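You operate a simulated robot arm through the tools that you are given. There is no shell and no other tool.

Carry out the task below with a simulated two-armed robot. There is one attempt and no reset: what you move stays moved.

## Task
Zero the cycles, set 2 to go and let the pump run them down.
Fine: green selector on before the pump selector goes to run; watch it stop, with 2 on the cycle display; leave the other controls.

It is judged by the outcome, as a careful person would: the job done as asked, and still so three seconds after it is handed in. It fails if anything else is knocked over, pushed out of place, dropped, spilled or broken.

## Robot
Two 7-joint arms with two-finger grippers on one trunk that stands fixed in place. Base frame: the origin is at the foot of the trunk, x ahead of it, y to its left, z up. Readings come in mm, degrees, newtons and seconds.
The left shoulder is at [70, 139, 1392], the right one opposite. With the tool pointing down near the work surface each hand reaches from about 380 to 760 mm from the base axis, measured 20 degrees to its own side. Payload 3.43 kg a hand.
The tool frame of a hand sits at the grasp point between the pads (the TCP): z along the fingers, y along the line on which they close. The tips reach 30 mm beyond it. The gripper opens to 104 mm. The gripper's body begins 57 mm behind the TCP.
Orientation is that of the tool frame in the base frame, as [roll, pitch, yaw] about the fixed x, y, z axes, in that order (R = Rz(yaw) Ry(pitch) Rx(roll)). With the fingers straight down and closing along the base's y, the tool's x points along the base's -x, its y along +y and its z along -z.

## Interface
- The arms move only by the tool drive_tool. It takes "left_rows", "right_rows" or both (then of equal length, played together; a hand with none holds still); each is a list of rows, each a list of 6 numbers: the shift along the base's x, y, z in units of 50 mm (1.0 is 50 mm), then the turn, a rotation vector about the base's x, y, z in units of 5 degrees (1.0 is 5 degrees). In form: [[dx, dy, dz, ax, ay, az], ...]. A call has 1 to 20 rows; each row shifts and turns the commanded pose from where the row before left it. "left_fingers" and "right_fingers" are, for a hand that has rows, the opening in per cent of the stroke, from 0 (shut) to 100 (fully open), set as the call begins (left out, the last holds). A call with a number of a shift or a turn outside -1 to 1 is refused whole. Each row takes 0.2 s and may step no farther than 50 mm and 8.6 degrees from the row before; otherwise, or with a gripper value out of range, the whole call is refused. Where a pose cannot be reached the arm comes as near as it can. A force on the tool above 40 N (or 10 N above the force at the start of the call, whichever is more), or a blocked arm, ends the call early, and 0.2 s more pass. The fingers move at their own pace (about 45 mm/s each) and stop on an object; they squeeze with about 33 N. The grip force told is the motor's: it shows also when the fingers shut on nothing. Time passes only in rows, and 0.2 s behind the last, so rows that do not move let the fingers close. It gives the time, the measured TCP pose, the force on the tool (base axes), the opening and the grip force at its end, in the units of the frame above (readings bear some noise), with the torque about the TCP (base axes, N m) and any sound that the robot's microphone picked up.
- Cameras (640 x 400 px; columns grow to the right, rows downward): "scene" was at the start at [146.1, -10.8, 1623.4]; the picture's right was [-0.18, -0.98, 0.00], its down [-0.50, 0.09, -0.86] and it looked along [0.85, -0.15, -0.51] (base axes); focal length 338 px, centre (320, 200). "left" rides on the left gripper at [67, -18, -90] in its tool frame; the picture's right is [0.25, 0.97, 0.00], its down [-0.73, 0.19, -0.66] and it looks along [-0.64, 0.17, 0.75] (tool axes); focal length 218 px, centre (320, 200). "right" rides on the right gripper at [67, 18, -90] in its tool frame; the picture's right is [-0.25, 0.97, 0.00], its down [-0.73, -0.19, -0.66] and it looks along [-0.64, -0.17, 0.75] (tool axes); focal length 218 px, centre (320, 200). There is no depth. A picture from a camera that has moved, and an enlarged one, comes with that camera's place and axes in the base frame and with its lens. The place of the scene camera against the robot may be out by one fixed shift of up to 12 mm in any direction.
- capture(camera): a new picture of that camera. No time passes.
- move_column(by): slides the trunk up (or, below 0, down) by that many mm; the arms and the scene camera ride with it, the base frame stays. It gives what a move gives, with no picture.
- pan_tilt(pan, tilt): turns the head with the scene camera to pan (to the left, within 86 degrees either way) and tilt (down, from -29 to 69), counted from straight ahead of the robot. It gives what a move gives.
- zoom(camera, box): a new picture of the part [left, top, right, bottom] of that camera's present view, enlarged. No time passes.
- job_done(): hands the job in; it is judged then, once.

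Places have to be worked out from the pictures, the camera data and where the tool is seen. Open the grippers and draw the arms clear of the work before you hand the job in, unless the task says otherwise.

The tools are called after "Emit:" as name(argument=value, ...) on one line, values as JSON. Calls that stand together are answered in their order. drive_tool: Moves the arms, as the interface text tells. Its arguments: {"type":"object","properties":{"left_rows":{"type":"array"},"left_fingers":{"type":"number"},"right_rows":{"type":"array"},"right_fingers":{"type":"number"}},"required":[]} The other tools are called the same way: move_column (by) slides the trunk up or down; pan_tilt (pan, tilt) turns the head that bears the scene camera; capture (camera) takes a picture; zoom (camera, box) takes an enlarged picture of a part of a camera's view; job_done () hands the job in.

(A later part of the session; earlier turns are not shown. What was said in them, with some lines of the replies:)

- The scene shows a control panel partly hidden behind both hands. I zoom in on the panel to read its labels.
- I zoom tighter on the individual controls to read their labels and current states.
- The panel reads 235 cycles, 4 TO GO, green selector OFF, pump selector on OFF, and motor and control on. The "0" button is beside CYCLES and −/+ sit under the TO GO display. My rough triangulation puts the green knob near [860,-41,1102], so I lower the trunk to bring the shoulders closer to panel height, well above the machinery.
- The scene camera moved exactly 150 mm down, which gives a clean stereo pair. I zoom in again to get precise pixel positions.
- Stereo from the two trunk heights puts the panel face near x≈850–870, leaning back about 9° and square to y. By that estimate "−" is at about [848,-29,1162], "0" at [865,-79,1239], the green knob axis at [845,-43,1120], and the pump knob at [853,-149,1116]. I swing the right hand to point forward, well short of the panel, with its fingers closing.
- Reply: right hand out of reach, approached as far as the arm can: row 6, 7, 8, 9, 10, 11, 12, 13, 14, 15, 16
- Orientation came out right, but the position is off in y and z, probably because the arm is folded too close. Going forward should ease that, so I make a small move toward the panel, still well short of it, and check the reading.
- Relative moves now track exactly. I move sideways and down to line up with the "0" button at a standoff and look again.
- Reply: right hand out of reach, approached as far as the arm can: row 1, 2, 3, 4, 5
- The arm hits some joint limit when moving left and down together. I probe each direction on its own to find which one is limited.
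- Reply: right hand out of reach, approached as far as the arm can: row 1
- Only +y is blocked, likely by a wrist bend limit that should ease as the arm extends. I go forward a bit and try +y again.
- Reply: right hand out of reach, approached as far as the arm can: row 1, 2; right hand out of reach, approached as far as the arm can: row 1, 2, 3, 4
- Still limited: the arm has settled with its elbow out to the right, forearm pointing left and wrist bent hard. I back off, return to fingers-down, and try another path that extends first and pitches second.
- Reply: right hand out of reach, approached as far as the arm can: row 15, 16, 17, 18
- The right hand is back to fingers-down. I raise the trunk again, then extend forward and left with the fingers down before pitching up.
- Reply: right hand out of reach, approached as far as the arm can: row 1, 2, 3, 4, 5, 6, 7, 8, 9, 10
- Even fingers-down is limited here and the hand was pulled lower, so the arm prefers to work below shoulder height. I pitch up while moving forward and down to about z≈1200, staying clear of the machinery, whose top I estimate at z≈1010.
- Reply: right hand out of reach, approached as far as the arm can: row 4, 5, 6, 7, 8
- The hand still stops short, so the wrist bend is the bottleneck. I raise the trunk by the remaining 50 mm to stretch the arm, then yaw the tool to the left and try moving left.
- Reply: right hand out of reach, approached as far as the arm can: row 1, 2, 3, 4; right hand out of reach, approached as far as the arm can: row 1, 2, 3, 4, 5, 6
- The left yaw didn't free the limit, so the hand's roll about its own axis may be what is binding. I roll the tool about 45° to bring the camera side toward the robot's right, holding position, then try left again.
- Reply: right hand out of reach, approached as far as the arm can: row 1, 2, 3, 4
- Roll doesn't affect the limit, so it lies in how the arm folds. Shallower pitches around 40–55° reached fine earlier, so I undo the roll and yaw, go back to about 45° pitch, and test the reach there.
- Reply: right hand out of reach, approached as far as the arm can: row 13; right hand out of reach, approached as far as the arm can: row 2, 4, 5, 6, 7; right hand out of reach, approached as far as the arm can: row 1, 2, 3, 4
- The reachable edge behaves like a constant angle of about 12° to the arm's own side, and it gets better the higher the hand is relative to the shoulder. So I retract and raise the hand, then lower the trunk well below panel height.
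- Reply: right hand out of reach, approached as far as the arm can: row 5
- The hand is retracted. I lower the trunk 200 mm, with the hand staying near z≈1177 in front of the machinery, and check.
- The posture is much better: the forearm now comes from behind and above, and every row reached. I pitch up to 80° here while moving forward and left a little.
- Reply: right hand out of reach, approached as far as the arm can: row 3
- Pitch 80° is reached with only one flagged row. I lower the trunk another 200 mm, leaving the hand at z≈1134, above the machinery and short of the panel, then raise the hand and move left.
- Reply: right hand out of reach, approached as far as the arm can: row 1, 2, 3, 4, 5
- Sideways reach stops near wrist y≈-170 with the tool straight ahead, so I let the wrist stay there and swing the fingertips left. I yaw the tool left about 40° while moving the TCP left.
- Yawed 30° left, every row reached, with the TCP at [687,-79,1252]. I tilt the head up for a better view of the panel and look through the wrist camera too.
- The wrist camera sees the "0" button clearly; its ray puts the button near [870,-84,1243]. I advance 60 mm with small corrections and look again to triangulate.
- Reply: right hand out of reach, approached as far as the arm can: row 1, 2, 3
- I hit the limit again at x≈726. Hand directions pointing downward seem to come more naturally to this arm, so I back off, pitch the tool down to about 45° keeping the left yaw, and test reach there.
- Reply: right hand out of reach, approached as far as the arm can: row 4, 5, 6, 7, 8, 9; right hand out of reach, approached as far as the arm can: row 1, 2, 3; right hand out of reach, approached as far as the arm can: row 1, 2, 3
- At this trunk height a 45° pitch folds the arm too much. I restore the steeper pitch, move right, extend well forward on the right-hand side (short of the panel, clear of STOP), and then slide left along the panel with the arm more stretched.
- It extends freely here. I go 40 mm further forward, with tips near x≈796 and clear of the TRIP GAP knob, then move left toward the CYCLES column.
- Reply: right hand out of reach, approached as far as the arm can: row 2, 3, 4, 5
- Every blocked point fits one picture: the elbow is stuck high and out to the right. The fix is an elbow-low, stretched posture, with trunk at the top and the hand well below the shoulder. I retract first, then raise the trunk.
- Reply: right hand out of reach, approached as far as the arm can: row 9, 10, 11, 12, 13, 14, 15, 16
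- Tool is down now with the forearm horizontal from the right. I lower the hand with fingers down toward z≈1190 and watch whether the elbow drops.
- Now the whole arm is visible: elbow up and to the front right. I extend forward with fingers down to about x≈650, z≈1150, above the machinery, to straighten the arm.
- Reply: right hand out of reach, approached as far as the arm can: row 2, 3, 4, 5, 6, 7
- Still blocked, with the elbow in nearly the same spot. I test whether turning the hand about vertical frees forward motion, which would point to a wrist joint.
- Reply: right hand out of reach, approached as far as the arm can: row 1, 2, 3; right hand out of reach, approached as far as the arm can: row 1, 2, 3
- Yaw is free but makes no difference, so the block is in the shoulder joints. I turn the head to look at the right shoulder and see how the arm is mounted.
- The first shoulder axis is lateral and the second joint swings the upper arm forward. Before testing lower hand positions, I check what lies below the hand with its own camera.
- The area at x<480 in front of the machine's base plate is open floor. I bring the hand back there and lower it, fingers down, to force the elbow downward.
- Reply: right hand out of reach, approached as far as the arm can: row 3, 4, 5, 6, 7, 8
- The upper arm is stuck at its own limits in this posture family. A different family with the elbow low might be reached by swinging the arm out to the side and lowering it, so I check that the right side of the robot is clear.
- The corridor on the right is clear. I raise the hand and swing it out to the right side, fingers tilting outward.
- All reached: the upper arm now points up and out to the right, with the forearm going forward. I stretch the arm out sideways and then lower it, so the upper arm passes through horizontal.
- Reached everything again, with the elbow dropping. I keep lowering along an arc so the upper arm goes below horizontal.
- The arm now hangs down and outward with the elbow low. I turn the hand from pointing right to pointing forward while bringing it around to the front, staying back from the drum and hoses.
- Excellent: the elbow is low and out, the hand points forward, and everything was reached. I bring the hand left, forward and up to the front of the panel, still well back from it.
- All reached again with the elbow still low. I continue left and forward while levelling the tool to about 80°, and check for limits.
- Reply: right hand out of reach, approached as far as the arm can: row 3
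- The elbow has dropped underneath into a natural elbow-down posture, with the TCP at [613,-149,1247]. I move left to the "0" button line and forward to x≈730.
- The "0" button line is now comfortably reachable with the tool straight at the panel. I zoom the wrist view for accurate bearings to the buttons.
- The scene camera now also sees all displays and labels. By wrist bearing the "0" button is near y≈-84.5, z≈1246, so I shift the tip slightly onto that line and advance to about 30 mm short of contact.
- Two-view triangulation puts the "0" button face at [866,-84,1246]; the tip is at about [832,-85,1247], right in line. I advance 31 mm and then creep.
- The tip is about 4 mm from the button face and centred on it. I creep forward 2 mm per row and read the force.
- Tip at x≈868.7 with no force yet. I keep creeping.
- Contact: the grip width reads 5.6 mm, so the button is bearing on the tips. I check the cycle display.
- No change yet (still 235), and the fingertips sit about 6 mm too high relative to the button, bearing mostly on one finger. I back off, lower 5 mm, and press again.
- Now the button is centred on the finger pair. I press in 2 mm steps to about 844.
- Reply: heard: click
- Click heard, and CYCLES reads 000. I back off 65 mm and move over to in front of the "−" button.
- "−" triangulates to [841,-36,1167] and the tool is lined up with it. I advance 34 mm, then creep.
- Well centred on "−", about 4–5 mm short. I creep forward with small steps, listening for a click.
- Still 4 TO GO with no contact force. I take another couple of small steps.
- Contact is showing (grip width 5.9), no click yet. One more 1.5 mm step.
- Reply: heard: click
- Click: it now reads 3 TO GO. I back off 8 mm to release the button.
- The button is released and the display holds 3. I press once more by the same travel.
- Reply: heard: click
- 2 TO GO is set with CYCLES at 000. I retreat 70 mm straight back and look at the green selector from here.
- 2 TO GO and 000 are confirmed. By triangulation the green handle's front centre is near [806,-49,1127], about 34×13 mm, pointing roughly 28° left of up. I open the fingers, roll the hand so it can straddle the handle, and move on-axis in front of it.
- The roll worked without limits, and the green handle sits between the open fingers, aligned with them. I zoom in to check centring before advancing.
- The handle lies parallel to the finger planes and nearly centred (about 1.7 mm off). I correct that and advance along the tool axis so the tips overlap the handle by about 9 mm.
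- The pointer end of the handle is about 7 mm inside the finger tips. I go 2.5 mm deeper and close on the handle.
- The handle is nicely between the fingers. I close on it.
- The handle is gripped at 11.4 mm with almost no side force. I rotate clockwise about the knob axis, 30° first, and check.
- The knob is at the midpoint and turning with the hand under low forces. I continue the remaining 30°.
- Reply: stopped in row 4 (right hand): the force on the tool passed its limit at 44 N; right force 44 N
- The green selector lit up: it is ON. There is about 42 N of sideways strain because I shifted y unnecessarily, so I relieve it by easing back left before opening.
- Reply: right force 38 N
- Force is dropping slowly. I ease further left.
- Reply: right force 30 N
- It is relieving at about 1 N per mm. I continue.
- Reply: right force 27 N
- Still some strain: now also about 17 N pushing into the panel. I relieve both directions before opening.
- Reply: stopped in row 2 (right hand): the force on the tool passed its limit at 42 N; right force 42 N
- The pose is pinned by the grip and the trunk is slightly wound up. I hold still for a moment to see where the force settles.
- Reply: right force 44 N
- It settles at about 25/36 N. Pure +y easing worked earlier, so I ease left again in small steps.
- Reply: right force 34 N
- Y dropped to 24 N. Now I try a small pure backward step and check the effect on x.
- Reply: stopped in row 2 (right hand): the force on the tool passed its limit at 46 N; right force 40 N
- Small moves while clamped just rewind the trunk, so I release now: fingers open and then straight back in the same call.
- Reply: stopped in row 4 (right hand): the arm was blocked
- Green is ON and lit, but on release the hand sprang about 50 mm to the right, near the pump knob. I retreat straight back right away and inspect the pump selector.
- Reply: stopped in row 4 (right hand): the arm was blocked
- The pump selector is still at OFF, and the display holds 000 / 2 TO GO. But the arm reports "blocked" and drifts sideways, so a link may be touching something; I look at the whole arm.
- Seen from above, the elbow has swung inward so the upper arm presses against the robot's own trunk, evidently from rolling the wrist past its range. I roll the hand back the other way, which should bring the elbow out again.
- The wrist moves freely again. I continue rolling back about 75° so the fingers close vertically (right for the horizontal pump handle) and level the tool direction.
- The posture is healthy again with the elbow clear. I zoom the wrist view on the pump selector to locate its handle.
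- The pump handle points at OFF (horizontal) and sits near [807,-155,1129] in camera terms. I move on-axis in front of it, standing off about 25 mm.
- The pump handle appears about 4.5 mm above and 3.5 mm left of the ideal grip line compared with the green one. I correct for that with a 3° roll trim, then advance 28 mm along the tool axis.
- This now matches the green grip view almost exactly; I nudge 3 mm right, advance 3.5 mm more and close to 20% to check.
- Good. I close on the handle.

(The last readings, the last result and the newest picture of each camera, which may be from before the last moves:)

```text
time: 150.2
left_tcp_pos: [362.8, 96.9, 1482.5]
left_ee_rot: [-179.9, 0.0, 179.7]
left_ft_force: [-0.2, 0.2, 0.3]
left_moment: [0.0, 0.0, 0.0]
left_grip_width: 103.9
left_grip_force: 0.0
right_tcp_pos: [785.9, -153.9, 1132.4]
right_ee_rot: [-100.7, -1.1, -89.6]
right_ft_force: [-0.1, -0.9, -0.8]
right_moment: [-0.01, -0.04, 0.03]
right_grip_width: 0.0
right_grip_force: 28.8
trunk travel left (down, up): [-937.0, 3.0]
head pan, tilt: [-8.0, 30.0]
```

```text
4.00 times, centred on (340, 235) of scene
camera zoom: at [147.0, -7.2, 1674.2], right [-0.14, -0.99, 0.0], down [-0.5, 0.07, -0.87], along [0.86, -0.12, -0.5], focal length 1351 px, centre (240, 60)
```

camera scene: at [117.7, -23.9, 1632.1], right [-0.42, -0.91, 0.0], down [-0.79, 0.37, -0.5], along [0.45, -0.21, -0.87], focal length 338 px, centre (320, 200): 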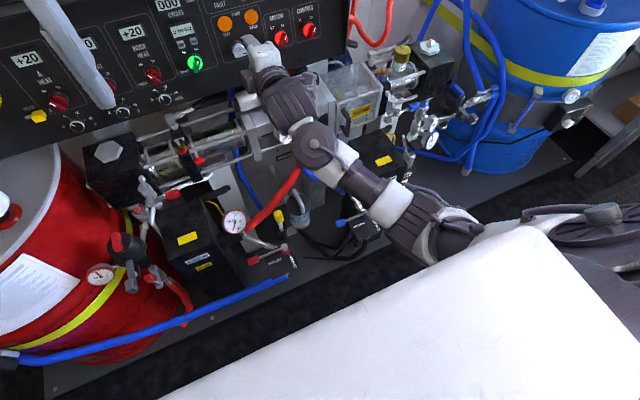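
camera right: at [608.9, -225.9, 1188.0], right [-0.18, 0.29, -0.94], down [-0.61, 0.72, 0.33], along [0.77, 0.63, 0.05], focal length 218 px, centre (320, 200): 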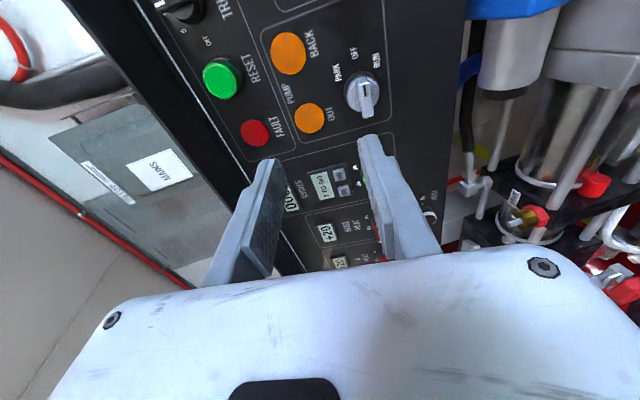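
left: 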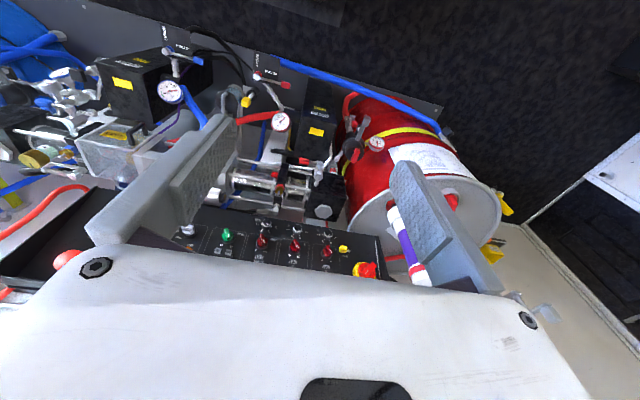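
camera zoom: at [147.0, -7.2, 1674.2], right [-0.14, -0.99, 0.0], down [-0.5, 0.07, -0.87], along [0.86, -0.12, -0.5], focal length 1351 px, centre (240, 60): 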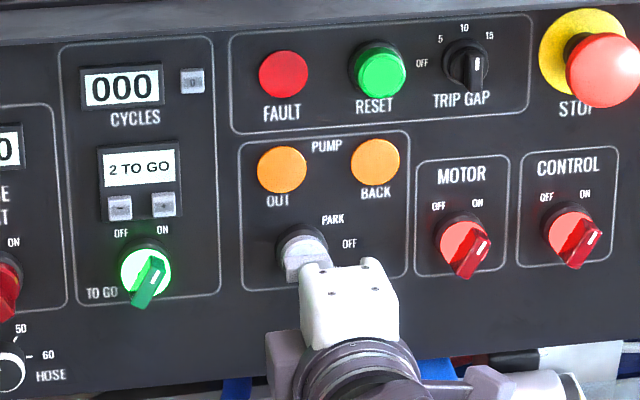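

The fingers closed in front of the handle, which sits about 9 mm deeper than the green one, and nothing moved. Re-triangulating puts the pump knob axis near [837,-150,1124], so I reopen, shift 4 mm left and go 9 mm deeper.

Emit:
drive_tool(right_rows=[[0, 0, 0, 0, 0, 0], [0, 0, 0, 0, 0, 0], [0, 0, 0, 0, 0, 0], [0, 0.08, 0, 0, 0, 0], [0.09, 0, -0.016, 0, 0, 0], [0.09, 0, -0.016, 0, 0, 0], [0, 0, 0, 0, 0, 0]], right_fingers=40)

Emit:
zoom(camera="right", box=[240, 80, 400, 200])

```text
time: 151.8
left_tcp_pos: [364.5, 97.0, 1481.6]
left_ee_rot: [180.0, 0.0, 179.8]
left_ft_force: [-0.4, 0.7, 1.0]
left_moment: [-0.02, 0.02, 0.01]
left_grip_width: 104.1
left_grip_force: 0.0
right_tcp_pos: [794.5, -149.7, 1129.9]
right_ee_rot: [-100.7, -1.2, -89.7]
right_ft_force: [0.7, -0.3, 0.2]
right_moment: [0.01, 0.0, -0.03]
right_grip_width: 41.9
right_grip_force: 0.0
trunk travel left (down, up): [-937.0, 3.0]
head pan, tilt: [-8.0, 30.0]
```

```text
3.33 times, centred on (320, 140) of right
camera zoom: at [702.6, -218.6, 1131.7], right [-0.18, 0.23, -0.96], down [-0.61, 0.73, 0.29], along [0.77, 0.64, 0.01], focal length 728 px, centre (320, 400)
```

zoom: 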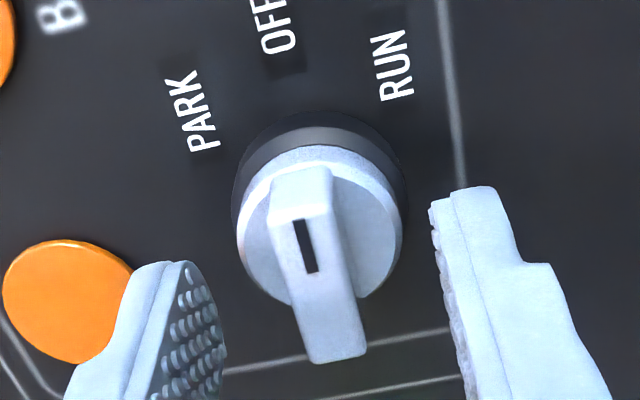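

Now the lever is well inside the finger tips and centred, with tips about 4 mm off the knob's disc. I close on it.

Emit:
drive_tool(right_rows=[[0, 0, 0, 0, 0, 0], [0, 0, 0, 0, 0, 0], [0, 0, 0, 0, 0, 0]], right_fingers=0)

Emit:
zoom(camera="right", box=[240, 80, 400, 200])

```text
time: 152.6
left_tcp_pos: [364.5, 97.5, 1480.6]
left_ee_rot: [-180.0, 0.0, 179.8]
left_ft_force: [0.4, 0.8, -0.3]
left_moment: [0.01, -0.01, 0.01]
left_grip_width: 104.1
left_grip_force: 0.0
right_tcp_pos: [794.4, -149.1, 1129.1]
right_ee_rot: [-100.6, -1.2, -89.7]
right_ft_force: [-0.2, 0.2, -0.9]
right_moment: [0.04, 0.01, -0.02]
right_grip_width: 11.2
right_grip_force: 35.8
trunk travel left (down, up): [-937.0, 3.0]
head pan, tilt: [-8.0, 30.0]
```

```text
3.33 times, centred on (320, 140) of right
camera zoom: at [702.7, -218.7, 1131.1], right [-0.18, 0.23, -0.96], down [-0.61, 0.73, 0.3], along [0.77, 0.64, 0.01], focal length 728 px, centre (320, 400)
```

zoom: 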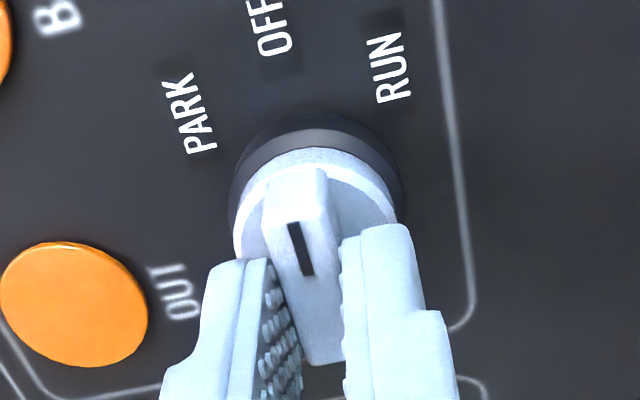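

Gripped at 11.2 mm with no side load. I turn clockwise toward RUN, 20° first, as a pure roll.

Emit:
drive_tool(right_rows=[[0, 0, 0, 0.983, 0, -0.18], [0, 0, 0, 0.983, 0, -0.18], [0, 0, 0, 0.983, 0, -0.18], [0, 0, 0, 0.983, 0, -0.18]])

Emit:
zoom(camera="right", box=[240, 80, 400, 200])

```text
time: 153.6
left_tcp_pos: [364.2, 97.2, 1480.6]
left_ee_rot: [-180.0, 0.0, 179.8]
left_ft_force: [0.5, -0.5, -0.7]
left_moment: [0.0, 0.0, 0.0]
left_grip_width: 104.0
left_grip_force: 0.1
right_tcp_pos: [793.5, -149.1, 1131.0]
right_ee_rot: [-101.2, 18.5, -93.5]
right_ft_force: [1.6, 1.3, -0.8]
right_moment: [-0.02, 0.02, -0.12]
right_grip_width: 10.9
right_grip_force: 44.4
trunk travel left (down, up): [-937.0, 3.0]
head pan, tilt: [-8.0, 30.0]
```

```text
3.33 times, centred on (320, 140) of right
camera zoom: at [698.8, -209.3, 1110.0], right [-0.15, 0.55, -0.82], down [-0.57, 0.63, 0.53], along [0.81, 0.55, 0.22], focal length 728 px, centre (320, 400)
```

zoom: 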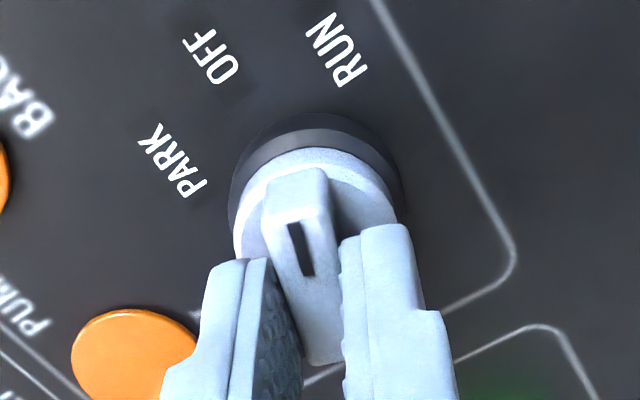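

The lever turns with the hand and forces are tiny. I continue 20° and check the pointer against RUN.

Emit:
drive_tool(right_rows=[[0, 0, 0, 0.983, 0, -0.18], [0, 0, 0, 0.983, 0, -0.18], [0, 0, 0, 0.983, 0, -0.18], [0, 0, 0, 0.983, 0, -0.18]])

Emit:
zoom(camera="right", box=[240, 80, 400, 200])

Emit:
zoom(camera="scene", box=[260, 185, 420, 285])

```text
time: 154.6
left_tcp_pos: [362.9, 97.1, 1481.7]
left_ee_rot: [-179.9, 0.0, 179.9]
left_ft_force: [0.0, -0.4, 0.6]
left_moment: [0.01, -0.01, 0.0]
left_grip_width: 104.2
left_grip_force: 0.1
right_tcp_pos: [793.8, -150.1, 1131.5]
right_ee_rot: [-103.4, 38.4, -98.4]
right_ft_force: [1.9, -2.3, 3.0]
right_moment: [-0.1, 0.37, -0.59]
right_grip_width: 10.8
right_grip_force: 44.2
trunk travel left (down, up): [-937.0, 3.0]
head pan, tilt: [-8.0, 30.0]
```

```text
3.33 times, centred on (320, 140) of right
camera zoom: at [695.8, -193.0, 1093.3], right [-0.11, 0.81, -0.58], down [-0.54, 0.45, 0.72], along [0.84, 0.39, 0.38], focal length 728 px, centre (320, 400)
```

zoom: 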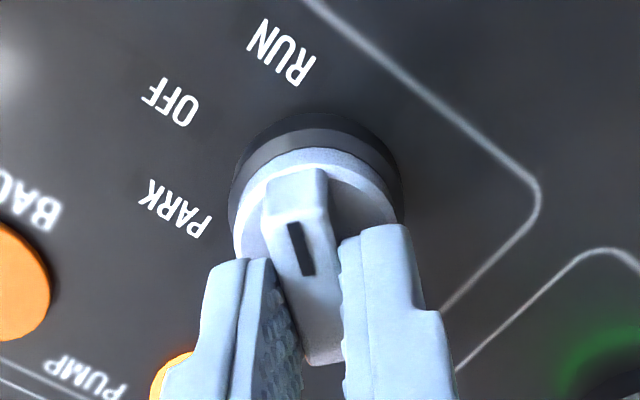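

```text
4.00 times, centred on (340, 235) of scene
camera zoom: at [147.4, -7.4, 1674.2], right [-0.14, -0.99, 0.0], down [-0.5, 0.07, -0.87], along [0.86, -0.12, -0.5], focal length 1351 px, centre (240, 60)
```

zoom: 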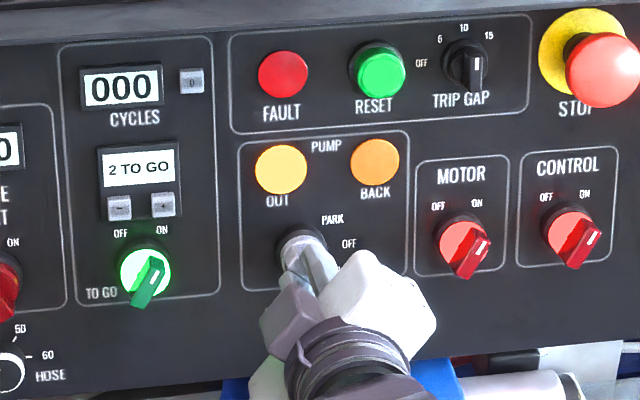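

The OUT lamp lights, so the pump has started. I add the last few degrees to seat the lever on RUN.

Emit:
drive_tool(right_rows=[[0, 0, 0, 0.8, 0, -0.15]])

Emit:
zoom(camera="scene", box=[260, 185, 420, 285])

```text
time: 155.0
left_tcp_pos: [364.9, 97.2, 1480.8]
left_ee_rot: [180.0, 0.1, 179.7]
left_ft_force: [0.1, 0.2, 0.6]
left_moment: [-0.01, -0.02, 0.0]
left_grip_width: 104.2
left_grip_force: 0.0
right_tcp_pos: [795.7, -150.3, 1131.8]
right_ee_rot: [-104.2, 42.2, -99.4]
right_ft_force: [3.3, -1.6, 5.5]
right_moment: [-0.15, 0.54, -0.73]
right_grip_width: 11.2
right_grip_force: 44.2
trunk travel left (down, up): [-937.0, 3.0]
head pan, tilt: [-8.0, 30.0]
```

```text
4.00 times, centred on (340, 235) of scene
camera zoom: at [147.2, -7.4, 1674.2], right [-0.14, -0.99, 0.0], down [-0.5, 0.07, -0.87], along [0.86, -0.12, -0.5], focal length 1351 px, centre (240, 60)
```

zoom: 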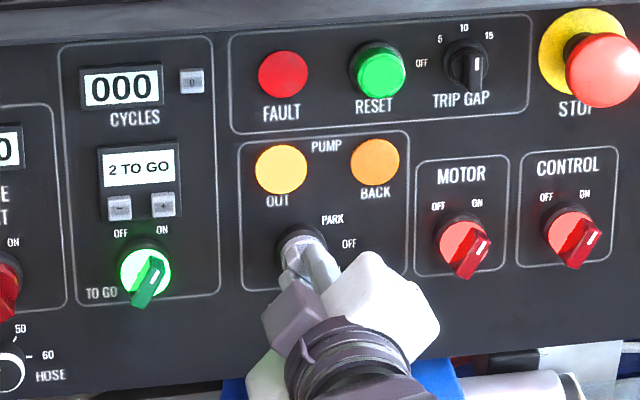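

Strain is only a few newtons. I open the fingers in place, wait for them to clear the lever, then back straight off.

Emit:
drive_tool(right_rows=[[0, 0, 0, 0, 0, 0], [0, 0, 0, 0, 0, 0], [-0.2, 0, 0.03, 0, 0, 0], [-0.3, 0, 0.05, 0, 0, 0], [-0.4, 0, 0.06, 0, 0, 0], [-0.4, 0, 0.06, 0, 0, 0]], right_fingers=40)

Emit:
zoom(camera="scene", box=[260, 185, 420, 285])

Emit:
zoom(camera="scene", box=[318, 215, 366, 260])

```text
time: 156.4
left_tcp_pos: [362.1, 97.1, 1481.1]
left_ee_rot: [179.9, 0.0, 179.8]
left_ft_force: [0.7, 0.2, 0.3]
left_moment: [0.02, -0.03, 0.01]
left_grip_width: 103.9
left_grip_force: 0.0
right_tcp_pos: [727.4, -149.7, 1141.0]
right_ee_rot: [-104.2, 42.1, -99.4]
right_ft_force: [-1.0, 0.4, 0.1]
right_moment: [0.0, 0.0, 0.0]
right_grip_width: 41.7
right_grip_force: 0.1
trunk travel left (down, up): [-937.0, 3.0]
head pan, tilt: [-8.0, 30.0]
```

```text
4.00 times, centred on (340, 235) of scene
camera zoom: at [145.8, -7.5, 1674.3], right [-0.14, -0.99, 0.0], down [-0.49, 0.07, -0.87], along [0.86, -0.12, -0.5], focal length 1351 px, centre (240, 60)
```

zoom: 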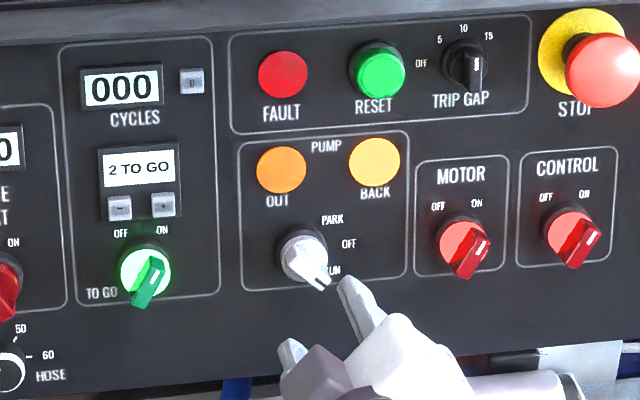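

```text
8.89 times, centred on (342, 238) of scene
camera zoom: at [145.8, -7.5, 1674.3], right [-0.14, -0.99, 0.0], down [-0.49, 0.07, -0.87], along [0.86, -0.12, -0.5], focal length 3002 px, centre (124, -133)
```

zoom: 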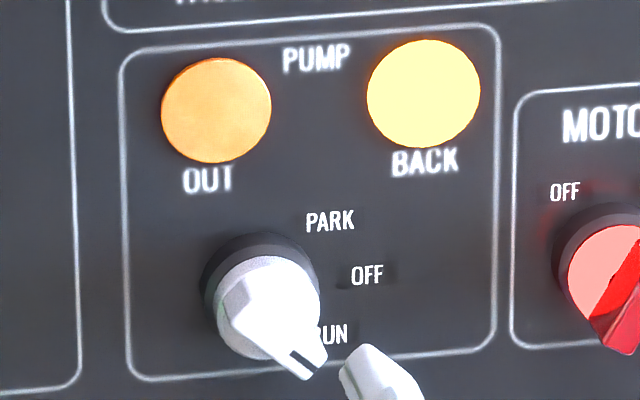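

The lever is on RUN and released, and the BACK lamp shows the pump stroking. I draw the hand farther back while time passes and watch the counters.

Emit:
drive_tool(right_rows=[[-0.3, 0, 0.1, 0, 0, 0], [-0.3, 0, 0.1, 0, 0, 0], [-0.3, 0, 0.1, 0, 0, 0], [-0.2, 0, 0.1, 0, 0, 0], [0, 0, 0, 0, 0, 0], [0, 0, 0, 0, 0, 0], [0, 0, 0, 0, 0, 0], [0, 0, 0, 0, 0, 0]])

Emit:
zoom(camera="scene", box=[260, 185, 420, 285])

```text
time: 158.2
left_tcp_pos: [363.2, 97.2, 1481.8]
left_ee_rot: [180.0, 0.0, 179.8]
left_ft_force: [0.0, 0.1, 0.5]
left_moment: [-0.04, 0.01, 0.02]
left_grip_width: 104.2
left_grip_force: 0.1
right_tcp_pos: [673.8, -149.2, 1161.6]
right_ee_rot: [-104.3, 42.1, -99.6]
right_ft_force: [-0.1, -0.1, -0.1]
right_moment: [-0.01, 0.04, 0.04]
right_grip_width: 41.4
right_grip_force: 0.0
trunk travel left (down, up): [-937.0, 3.0]
head pan, tilt: [-8.0, 30.0]
```

```text
4.00 times, centred on (340, 235) of scene
camera zoom: at [146.9, -7.2, 1674.2], right [-0.14, -0.99, 0.0], down [-0.5, 0.07, -0.87], along [0.86, -0.12, -0.5], focal length 1351 px, centre (240, 60)
```

zoom: 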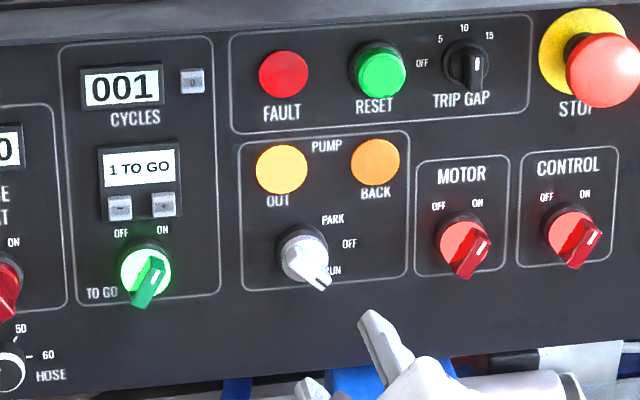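

One cycle done: 001 and 1 TO GO. I hold still and let the next cycle run.

Emit:
drive_tool(right_rows=[[0, 0, 0, 0, 0, 0], [0, 0, 0, 0, 0, 0], [0, 0, 0, 0, 0, 0], [0, 0, 0, 0, 0, 0], [0, 0, 0, 0, 0, 0], [0, 0, 0, 0, 0, 0], [0, 0, 0, 0, 0, 0], [0, 0, 0, 0, 0, 0], [0, 0, 0, 0, 0, 0], [0, 0, 0, 0, 0, 0], [0, 0, 0, 0, 0, 0], [0, 0, 0, 0, 0, 0], [0, 0, 0, 0, 0, 0], [0, 0, 0, 0, 0, 0], [0, 0, 0, 0, 0, 0]])

Emit:
zoom(camera="scene", box=[260, 185, 420, 285])

```text
time: 161.4
left_tcp_pos: [363.9, 97.4, 1481.1]
left_ee_rot: [180.0, 0.0, 179.8]
left_ft_force: [0.5, 0.0, 0.1]
left_moment: [-0.01, 0.0, 0.0]
left_grip_width: 104.0
left_grip_force: 0.0
right_tcp_pos: [674.2, -149.1, 1160.7]
right_ee_rot: [-104.2, 42.1, -99.6]
right_ft_force: [-0.3, -0.3, -0.7]
right_moment: [0.01, -0.02, 0.01]
right_grip_width: 41.6
right_grip_force: 0.1
trunk travel left (down, up): [-937.0, 3.0]
head pan, tilt: [-8.0, 30.0]
```

```text
4.00 times, centred on (340, 235) of scene
camera zoom: at [147.0, -7.2, 1674.2], right [-0.14, -0.99, 0.0], down [-0.5, 0.07, -0.87], along [0.86, -0.12, -0.5], focal length 1351 px, centre (240, 60)
```

zoom: 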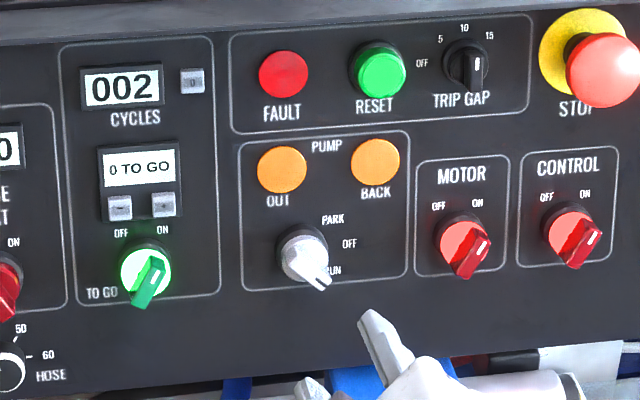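

It stopped: 002, 0 TO GO, both stroke lamps out. I open the gripper fully and draw the arm clear, which also gives time to confirm it stays stopped.

Emit:
drive_tool(right_rows=[[-0.3, -0.2, 0.3, 0, 0, 0], [-0.3, -0.2, 0.3, 0, 0, 0], [-0.3, -0.3, 0.3, 0, 0, 0], [-0.3, -0.3, 0.3, 0, 0, 0], [-0.3, -0.3, 0.3, 0, 0, 0], [-0.3, -0.3, 0.2, 0, 0, 0], [0, 0, 0, 0, 0, 0], [0, 0, 0, 0, 0, 0], [0, 0, 0, 0, 0, 0]], right_fingers=100)

Emit:
zoom(camera="scene", box=[260, 185, 420, 285])

Emit:
capture(camera="scene")

```text
time: 163.4
left_tcp_pos: [362.6, 96.7, 1481.2]
left_ee_rot: [-180.0, 0.0, 179.8]
left_ft_force: [0.6, 0.7, 0.3]
left_moment: [-0.02, -0.01, 0.01]
left_grip_width: 104.0
left_grip_force: 0.1
right_tcp_pos: [583.1, -231.3, 1245.5]
right_ee_rot: [-104.2, 42.1, -99.4]
right_ft_force: [0.1, 0.3, -0.6]
right_moment: [0.02, 0.02, 0.0]
right_grip_width: 104.0
right_grip_force: 0.1
trunk travel left (down, up): [-937.0, 3.0]
head pan, tilt: [-8.0, 30.0]
```

```text
4.00 times, centred on (340, 235) of scene
camera zoom: at [146.6, -7.7, 1674.2], right [-0.14, -0.99, 0.0], down [-0.5, 0.07, -0.87], along [0.86, -0.12, -0.5], focal length 1351 px, centre (240, 60)
```

zoom: 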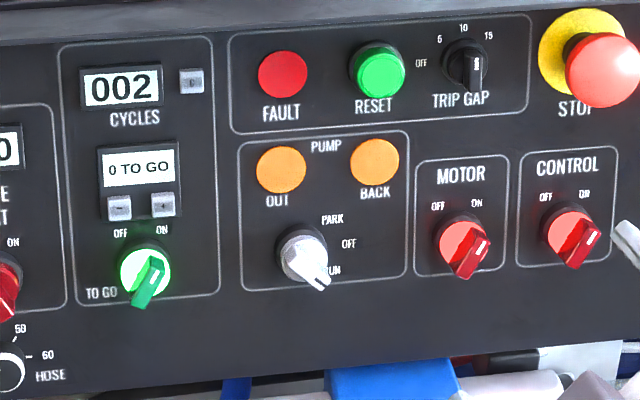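

```text
taken
camera scene: at [146.6, -7.7, 1674.2], right [-0.14, -0.99, 0.0], down [-0.5, 0.07, -0.87], along [0.86, -0.12, -0.5], focal length 338 px, centre (320, 200)
```

scene: 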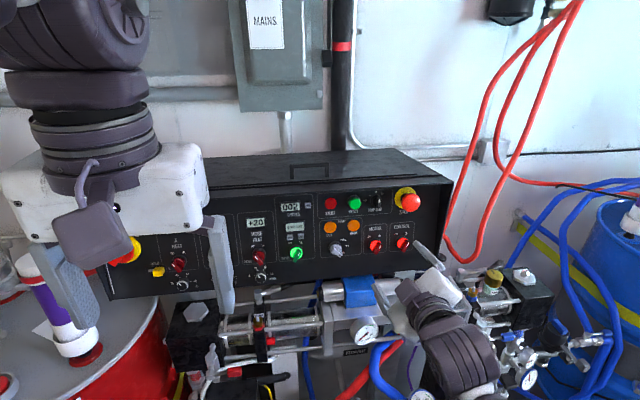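

The pump is stopped with 002 on CYCLES and 0 TO GO. The green selector is ON, the pump selector is on RUN, the other controls look unchanged, and both grippers are open and clear. I hand the job in.

Emit:
job_done()

```text
The job is handed in.
```

The job is done and handed in. The pump ran its two cycles and stopped by itself, with **002** on the cycle display and **0 TO GO**.

- **Sequence:** I zeroed the cycles from 235 and stepped the count from 4 down to 2. Then I turned the green selector on, and only after that moved the pump selector to RUN.
- **Final state:** The green selector is on and lit, the pump selector is still on RUN, and the OUT and BACK lamps are off. It was still stopped about two seconds later, at my last check.
- **Other controls:** I didn't operate any other control. In the last picture, the controls I could see beside the pump and cycle sections looked as they did at the start. The far-left controls are partly hidden by the left arm, so I couldn't check all of those.
- **One rough moment:** After the green knob was turned, the right arm was pressing against the robot's own trunk. When I let go of the knob, the hand sprang about 50 mm to the right, close to the pump selector. The selector was still at OFF when I checked it right after, and I saw nothing knocked or shifted.

Both grippers are open and clear of the panel.
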